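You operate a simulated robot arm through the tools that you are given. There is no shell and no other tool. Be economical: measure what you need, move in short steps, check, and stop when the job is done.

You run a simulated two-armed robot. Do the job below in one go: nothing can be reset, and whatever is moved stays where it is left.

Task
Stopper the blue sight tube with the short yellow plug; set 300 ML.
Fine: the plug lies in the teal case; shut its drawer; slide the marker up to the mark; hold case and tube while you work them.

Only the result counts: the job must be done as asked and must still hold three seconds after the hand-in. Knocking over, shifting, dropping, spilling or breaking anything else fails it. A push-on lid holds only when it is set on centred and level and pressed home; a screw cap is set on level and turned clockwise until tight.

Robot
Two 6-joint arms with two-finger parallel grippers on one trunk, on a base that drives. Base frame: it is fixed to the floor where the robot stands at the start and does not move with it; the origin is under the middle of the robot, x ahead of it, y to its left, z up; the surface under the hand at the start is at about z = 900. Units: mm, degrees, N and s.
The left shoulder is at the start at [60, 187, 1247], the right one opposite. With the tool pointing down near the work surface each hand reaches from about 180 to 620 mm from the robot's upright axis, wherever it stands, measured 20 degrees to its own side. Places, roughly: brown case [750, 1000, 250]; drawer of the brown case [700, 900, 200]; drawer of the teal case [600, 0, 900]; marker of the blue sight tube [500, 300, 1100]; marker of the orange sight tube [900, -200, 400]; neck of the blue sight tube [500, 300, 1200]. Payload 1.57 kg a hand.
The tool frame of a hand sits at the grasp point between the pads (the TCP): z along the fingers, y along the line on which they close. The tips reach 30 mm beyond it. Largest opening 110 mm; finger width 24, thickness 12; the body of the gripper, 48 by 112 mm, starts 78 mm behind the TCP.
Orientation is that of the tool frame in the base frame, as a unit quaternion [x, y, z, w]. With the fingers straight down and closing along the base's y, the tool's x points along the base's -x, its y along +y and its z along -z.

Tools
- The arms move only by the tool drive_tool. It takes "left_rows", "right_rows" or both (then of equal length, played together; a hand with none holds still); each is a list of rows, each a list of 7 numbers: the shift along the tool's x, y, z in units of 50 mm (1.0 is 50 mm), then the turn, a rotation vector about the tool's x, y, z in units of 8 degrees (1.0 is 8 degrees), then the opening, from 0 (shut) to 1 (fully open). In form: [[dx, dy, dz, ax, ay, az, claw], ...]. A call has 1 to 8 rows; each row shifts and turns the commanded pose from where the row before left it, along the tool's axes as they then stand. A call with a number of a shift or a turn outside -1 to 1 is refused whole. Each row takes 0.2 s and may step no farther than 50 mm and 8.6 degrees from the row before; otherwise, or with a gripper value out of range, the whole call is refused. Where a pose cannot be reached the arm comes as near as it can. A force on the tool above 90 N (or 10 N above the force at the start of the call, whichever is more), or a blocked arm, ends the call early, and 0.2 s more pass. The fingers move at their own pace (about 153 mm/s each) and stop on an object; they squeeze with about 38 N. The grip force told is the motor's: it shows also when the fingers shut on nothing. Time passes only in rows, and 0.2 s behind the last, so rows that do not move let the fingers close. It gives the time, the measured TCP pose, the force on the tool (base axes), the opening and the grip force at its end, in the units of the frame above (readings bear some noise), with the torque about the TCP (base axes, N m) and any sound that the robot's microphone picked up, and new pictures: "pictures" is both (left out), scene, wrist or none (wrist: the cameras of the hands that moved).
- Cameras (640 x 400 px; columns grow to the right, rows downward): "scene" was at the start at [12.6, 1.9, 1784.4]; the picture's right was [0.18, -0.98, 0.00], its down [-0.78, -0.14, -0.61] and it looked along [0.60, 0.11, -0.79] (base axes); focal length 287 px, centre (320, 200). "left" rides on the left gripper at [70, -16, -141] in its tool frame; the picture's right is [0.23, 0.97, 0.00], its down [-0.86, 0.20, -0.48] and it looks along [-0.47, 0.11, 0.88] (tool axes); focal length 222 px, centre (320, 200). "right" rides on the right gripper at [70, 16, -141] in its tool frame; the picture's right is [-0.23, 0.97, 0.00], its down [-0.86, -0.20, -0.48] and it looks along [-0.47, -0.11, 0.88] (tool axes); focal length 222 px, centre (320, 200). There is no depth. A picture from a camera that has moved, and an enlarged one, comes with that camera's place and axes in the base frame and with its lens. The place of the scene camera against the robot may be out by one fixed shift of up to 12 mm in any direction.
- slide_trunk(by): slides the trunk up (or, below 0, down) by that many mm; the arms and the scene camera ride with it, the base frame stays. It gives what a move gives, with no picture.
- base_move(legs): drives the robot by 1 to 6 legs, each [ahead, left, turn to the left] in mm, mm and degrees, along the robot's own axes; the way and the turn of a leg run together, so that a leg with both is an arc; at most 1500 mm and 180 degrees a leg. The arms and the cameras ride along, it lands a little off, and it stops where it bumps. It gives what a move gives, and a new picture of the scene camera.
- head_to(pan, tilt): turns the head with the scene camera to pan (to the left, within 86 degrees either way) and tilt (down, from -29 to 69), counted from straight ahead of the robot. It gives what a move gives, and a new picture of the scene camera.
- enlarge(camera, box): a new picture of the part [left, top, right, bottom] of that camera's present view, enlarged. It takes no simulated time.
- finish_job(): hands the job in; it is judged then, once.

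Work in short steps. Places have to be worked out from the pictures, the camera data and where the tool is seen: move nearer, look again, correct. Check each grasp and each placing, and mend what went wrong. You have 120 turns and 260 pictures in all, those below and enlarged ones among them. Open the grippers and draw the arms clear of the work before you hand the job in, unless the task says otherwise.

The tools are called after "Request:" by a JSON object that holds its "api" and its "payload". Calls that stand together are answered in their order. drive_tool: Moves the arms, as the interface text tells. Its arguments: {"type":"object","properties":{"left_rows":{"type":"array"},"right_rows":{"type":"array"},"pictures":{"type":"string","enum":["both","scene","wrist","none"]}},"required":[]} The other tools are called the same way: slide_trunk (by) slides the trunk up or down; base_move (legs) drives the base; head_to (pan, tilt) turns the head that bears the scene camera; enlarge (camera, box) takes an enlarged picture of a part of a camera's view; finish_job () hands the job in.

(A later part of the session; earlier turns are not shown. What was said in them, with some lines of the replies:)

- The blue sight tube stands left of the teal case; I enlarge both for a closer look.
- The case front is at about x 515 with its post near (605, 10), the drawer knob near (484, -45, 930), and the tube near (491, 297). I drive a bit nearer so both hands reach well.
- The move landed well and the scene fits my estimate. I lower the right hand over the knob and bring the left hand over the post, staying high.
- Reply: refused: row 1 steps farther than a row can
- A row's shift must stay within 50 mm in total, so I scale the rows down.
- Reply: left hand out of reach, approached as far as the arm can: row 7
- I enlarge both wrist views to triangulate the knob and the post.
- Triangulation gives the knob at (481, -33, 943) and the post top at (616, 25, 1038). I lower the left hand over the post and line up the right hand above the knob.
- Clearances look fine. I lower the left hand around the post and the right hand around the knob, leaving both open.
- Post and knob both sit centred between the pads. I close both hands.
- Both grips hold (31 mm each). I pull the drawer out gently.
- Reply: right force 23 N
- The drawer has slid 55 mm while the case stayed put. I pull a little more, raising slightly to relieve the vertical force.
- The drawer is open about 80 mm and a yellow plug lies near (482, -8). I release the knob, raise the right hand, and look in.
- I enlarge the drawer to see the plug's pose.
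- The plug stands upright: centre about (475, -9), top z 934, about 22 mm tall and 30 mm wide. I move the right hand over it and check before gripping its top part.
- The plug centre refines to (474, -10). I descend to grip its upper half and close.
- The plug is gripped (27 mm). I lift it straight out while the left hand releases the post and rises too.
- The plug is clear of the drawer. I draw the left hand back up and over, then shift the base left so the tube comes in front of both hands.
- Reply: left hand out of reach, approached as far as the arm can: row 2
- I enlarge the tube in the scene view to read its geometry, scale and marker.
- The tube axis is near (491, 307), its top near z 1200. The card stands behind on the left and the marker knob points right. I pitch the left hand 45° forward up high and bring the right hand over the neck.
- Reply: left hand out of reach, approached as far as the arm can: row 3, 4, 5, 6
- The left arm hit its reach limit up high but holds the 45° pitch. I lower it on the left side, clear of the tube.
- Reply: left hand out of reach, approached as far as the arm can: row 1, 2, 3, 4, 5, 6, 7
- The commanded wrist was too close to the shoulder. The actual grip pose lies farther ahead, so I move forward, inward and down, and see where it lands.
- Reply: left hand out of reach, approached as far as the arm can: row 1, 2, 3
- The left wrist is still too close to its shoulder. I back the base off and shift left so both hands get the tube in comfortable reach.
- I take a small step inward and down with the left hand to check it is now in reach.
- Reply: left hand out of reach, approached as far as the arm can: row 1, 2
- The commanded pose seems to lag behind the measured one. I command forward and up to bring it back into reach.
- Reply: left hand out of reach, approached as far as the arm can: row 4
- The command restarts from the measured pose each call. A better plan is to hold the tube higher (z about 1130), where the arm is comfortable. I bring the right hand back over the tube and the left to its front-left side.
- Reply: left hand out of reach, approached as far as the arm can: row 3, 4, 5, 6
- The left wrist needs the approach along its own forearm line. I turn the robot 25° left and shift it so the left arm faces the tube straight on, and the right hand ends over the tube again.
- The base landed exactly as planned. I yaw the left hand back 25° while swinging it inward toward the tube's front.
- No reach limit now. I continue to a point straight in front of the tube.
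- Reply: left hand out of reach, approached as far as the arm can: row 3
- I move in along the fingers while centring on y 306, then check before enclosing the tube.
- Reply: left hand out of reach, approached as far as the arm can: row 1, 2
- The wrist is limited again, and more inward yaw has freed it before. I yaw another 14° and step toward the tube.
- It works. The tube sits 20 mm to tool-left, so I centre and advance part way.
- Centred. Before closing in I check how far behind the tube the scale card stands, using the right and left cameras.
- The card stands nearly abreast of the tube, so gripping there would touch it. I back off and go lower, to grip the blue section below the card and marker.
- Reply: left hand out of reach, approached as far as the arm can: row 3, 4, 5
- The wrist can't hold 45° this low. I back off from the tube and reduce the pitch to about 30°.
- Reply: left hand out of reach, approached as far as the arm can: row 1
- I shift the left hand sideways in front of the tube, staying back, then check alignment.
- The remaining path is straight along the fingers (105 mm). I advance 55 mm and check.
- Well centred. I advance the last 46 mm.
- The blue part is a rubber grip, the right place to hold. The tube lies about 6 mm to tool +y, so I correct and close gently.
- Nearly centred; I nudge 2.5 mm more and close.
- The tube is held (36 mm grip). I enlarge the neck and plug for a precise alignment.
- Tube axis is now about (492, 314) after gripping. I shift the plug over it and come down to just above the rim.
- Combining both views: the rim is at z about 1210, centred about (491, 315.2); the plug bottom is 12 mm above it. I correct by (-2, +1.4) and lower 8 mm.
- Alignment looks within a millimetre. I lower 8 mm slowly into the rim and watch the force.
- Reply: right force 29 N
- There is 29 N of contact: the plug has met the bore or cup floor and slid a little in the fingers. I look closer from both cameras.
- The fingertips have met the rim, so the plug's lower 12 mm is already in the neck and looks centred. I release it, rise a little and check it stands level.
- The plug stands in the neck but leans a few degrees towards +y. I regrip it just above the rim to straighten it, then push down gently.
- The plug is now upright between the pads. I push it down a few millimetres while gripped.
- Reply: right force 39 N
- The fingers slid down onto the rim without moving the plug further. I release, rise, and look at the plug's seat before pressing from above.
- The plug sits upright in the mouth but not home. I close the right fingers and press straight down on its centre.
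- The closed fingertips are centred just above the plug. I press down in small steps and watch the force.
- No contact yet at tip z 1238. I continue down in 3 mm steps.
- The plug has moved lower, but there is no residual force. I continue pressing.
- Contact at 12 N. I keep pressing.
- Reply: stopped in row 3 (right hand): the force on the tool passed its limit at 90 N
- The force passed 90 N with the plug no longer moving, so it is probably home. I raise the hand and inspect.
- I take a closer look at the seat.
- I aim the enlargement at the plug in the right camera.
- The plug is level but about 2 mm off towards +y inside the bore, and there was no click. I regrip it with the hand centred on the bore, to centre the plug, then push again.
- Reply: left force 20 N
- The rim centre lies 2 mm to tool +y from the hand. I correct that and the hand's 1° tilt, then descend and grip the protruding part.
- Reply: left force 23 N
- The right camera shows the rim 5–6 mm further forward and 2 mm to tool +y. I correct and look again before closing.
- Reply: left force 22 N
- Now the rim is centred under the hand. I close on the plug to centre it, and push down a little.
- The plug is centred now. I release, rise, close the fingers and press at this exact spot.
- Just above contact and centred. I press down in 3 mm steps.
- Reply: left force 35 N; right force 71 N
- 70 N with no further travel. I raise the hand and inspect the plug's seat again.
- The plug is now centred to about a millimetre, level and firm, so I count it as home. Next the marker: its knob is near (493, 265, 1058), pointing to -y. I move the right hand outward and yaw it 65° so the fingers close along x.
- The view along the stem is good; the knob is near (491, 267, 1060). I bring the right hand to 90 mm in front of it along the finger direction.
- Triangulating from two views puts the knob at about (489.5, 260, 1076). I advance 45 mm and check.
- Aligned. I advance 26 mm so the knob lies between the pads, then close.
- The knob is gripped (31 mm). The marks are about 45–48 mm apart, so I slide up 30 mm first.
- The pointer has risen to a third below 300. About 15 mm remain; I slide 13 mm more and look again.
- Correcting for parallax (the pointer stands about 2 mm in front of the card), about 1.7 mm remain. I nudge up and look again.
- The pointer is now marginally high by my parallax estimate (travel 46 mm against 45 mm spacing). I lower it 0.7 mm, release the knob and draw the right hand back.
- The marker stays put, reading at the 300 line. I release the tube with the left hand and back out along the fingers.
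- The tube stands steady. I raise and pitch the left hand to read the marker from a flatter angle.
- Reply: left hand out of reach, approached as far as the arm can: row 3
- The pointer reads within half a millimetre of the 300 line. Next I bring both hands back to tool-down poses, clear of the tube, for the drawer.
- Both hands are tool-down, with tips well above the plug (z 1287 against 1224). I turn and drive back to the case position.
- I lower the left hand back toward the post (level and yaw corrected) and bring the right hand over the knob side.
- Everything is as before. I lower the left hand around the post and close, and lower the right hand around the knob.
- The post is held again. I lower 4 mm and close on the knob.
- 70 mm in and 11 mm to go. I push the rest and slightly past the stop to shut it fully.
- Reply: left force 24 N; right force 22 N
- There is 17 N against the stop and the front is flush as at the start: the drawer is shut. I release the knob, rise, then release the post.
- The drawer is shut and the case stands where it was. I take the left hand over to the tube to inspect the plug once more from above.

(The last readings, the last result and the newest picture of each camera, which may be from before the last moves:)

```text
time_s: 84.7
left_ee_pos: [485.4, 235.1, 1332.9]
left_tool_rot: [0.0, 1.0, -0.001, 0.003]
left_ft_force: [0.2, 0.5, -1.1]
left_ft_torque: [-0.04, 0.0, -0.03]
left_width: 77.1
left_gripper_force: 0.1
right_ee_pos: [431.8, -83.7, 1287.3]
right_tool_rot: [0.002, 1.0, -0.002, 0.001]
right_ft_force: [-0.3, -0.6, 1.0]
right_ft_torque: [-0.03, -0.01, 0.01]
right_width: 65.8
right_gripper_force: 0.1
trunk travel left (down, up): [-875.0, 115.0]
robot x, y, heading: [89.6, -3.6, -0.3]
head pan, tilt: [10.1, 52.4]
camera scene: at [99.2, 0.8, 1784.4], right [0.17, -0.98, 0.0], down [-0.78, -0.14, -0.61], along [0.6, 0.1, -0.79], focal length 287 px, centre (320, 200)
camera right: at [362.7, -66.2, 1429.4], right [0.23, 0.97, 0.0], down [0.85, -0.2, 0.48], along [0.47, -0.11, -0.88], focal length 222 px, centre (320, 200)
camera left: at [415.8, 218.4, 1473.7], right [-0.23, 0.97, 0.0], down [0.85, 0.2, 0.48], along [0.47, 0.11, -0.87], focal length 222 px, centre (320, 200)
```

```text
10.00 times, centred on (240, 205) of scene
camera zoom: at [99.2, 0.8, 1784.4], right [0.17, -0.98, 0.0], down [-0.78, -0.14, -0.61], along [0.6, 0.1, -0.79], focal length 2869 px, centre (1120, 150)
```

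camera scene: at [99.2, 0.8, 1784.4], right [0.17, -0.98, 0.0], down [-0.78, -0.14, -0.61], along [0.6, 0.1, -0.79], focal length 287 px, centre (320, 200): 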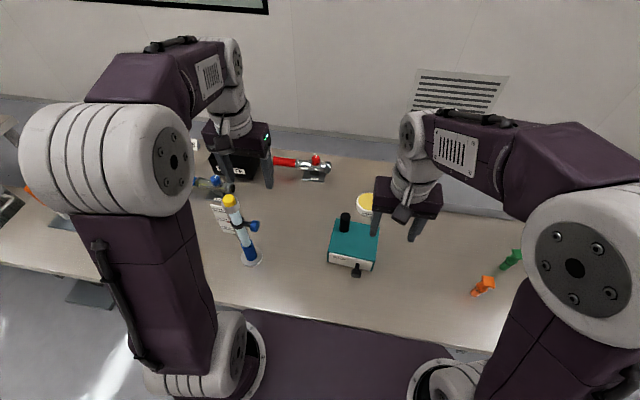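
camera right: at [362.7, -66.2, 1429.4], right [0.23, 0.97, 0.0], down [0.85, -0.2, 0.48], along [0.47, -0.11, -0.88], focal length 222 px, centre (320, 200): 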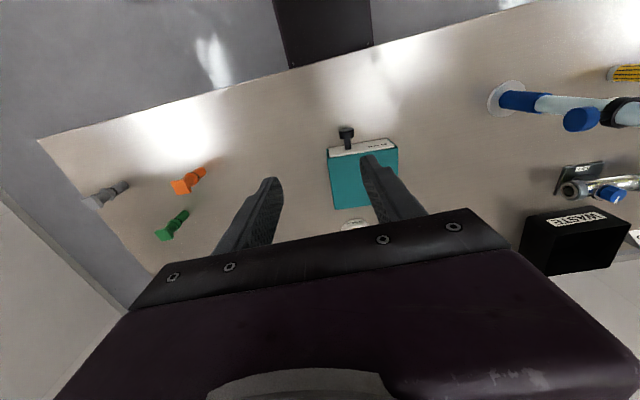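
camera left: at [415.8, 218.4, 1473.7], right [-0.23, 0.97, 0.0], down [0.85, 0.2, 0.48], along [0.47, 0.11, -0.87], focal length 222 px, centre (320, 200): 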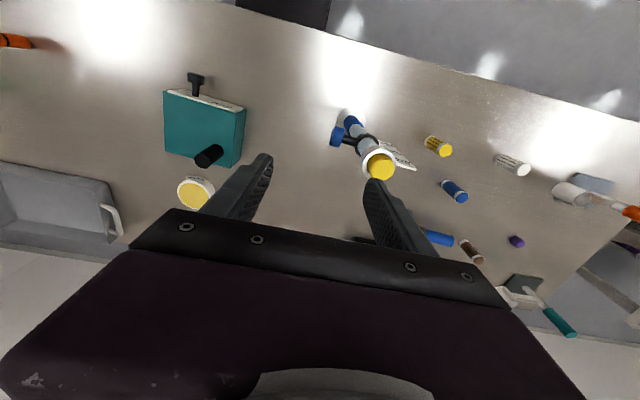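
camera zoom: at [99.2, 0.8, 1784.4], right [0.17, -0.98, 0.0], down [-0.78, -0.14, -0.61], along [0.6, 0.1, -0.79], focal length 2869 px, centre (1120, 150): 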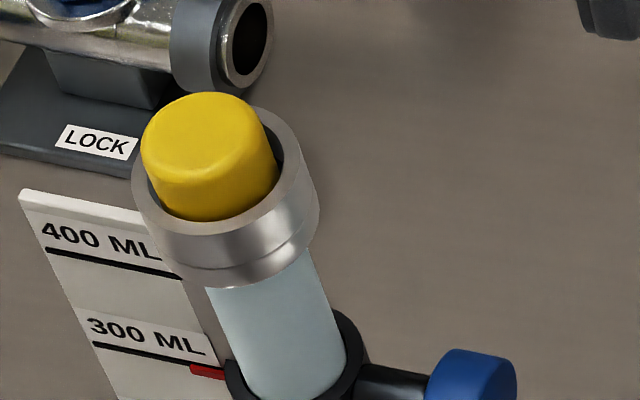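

From above the plug sits centred in the neck with even gaps; the marker reads 300 and the drawer is shut. I open the hands fully, draw both arms back clear and take a last look.

Request:
{"api": "drive_tool", "payload": {"left_rows": [[0, 0, -0.8, 0, 0, 0, 0.8], [0.9, 0, 0, 0, 0, 0, 1], [0.9, 0, 0, 0, 0, 0, 1]], "right_rows": [[0, 0, -0.8, 0, 0, 0, 0.8], [0.5, 0, -0.5, 0, 0, 0, 1], [0.5, 0, -0.5, 0, 0, 0, 1]], "pictures": "scene"}}

Request:
{"api": "enlarge", "payload": {"camera": "scene", "box": [200, 180, 400, 290]}}

```text
time_s: 85.5
left_ee_pos: [390.3, 232.1, 1370.9]
left_tool_rot: [0.0, 1.0, 0.001, 0.004]
left_ft_force: [-0.3, 0.4, 0.0]
left_ft_torque: [-0.01, -0.06, 0.01]
left_width: 110.0
left_gripper_force: 0.0
right_ee_pos: [379.8, -85.2, 1379.1]
right_tool_rot: [0.0, 1.0, 0.0, 0.003]
right_ft_force: [-0.7, -0.5, -0.3]
right_ft_torque: [0.01, -0.06, -0.01]
right_width: 110.0
right_gripper_force: 0.1
trunk travel left (down, up): [-875.0, 115.0]
robot x, y, heading: [90.2, -1.4, 0.0]
head pan, tilt: [10.1, 52.4]
camera scene: at [95.8, -2.0, 1784.5], right [0.17, -0.98, 0.0], down [-0.78, -0.14, -0.61], along [0.6, 0.11, -0.79], focal length 287 px, centre (320, 200)
```

scene: 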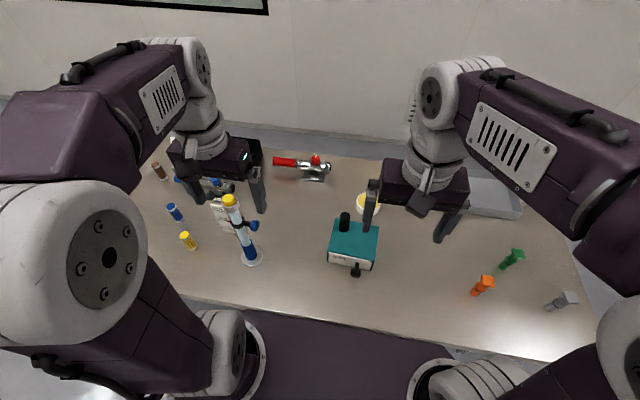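

```text
3.20 times, centred on (300, 235) of scene
camera zoom: at [95.8, -2.0, 1784.5], right [0.17, -0.98, 0.0], down [-0.78, -0.14, -0.61], along [0.6, 0.11, -0.79], focal length 918 px, centre (384, 88)
```

zoom: 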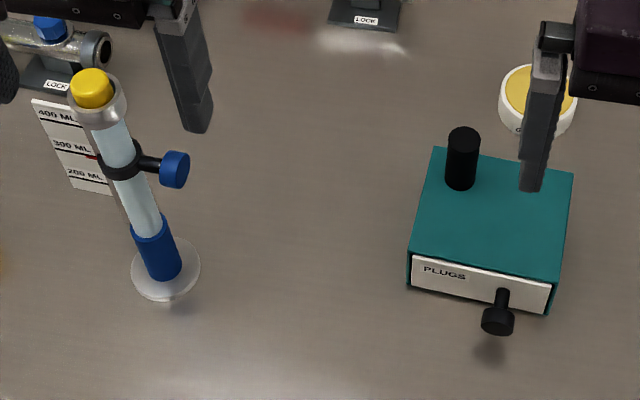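

Plug in the neck, marker at 300 ML, drawer shut, hands open and clear; I hand the job in.

Request:
{"api": "finish_job", "payload": {}}

```text
The job is handed in.
```

I handed the job in with the blue sight tube stoppered with the short yellow plug, its marker at 300 ML and the teal case's drawer shut. I am not certain that the plug is fully home.

- **Plug:** It sits level and within about 1 mm of centred in the neck. It stopped moving under a 70 N press straight down on its centre, after an earlier off-centre press over 90 N. I heard no click, and about 10 mm of it still stands above the rim.
- **Marker:** Allowing for parallax, I judged the pointer to be within about half a millimetre of the 300 line.
- **Drawer:** It closed against its stop with about 17 N, and its front looks as it did at the start.

I saw nothing else disturbed, and both hands were open and clear of the work at the hand-in.
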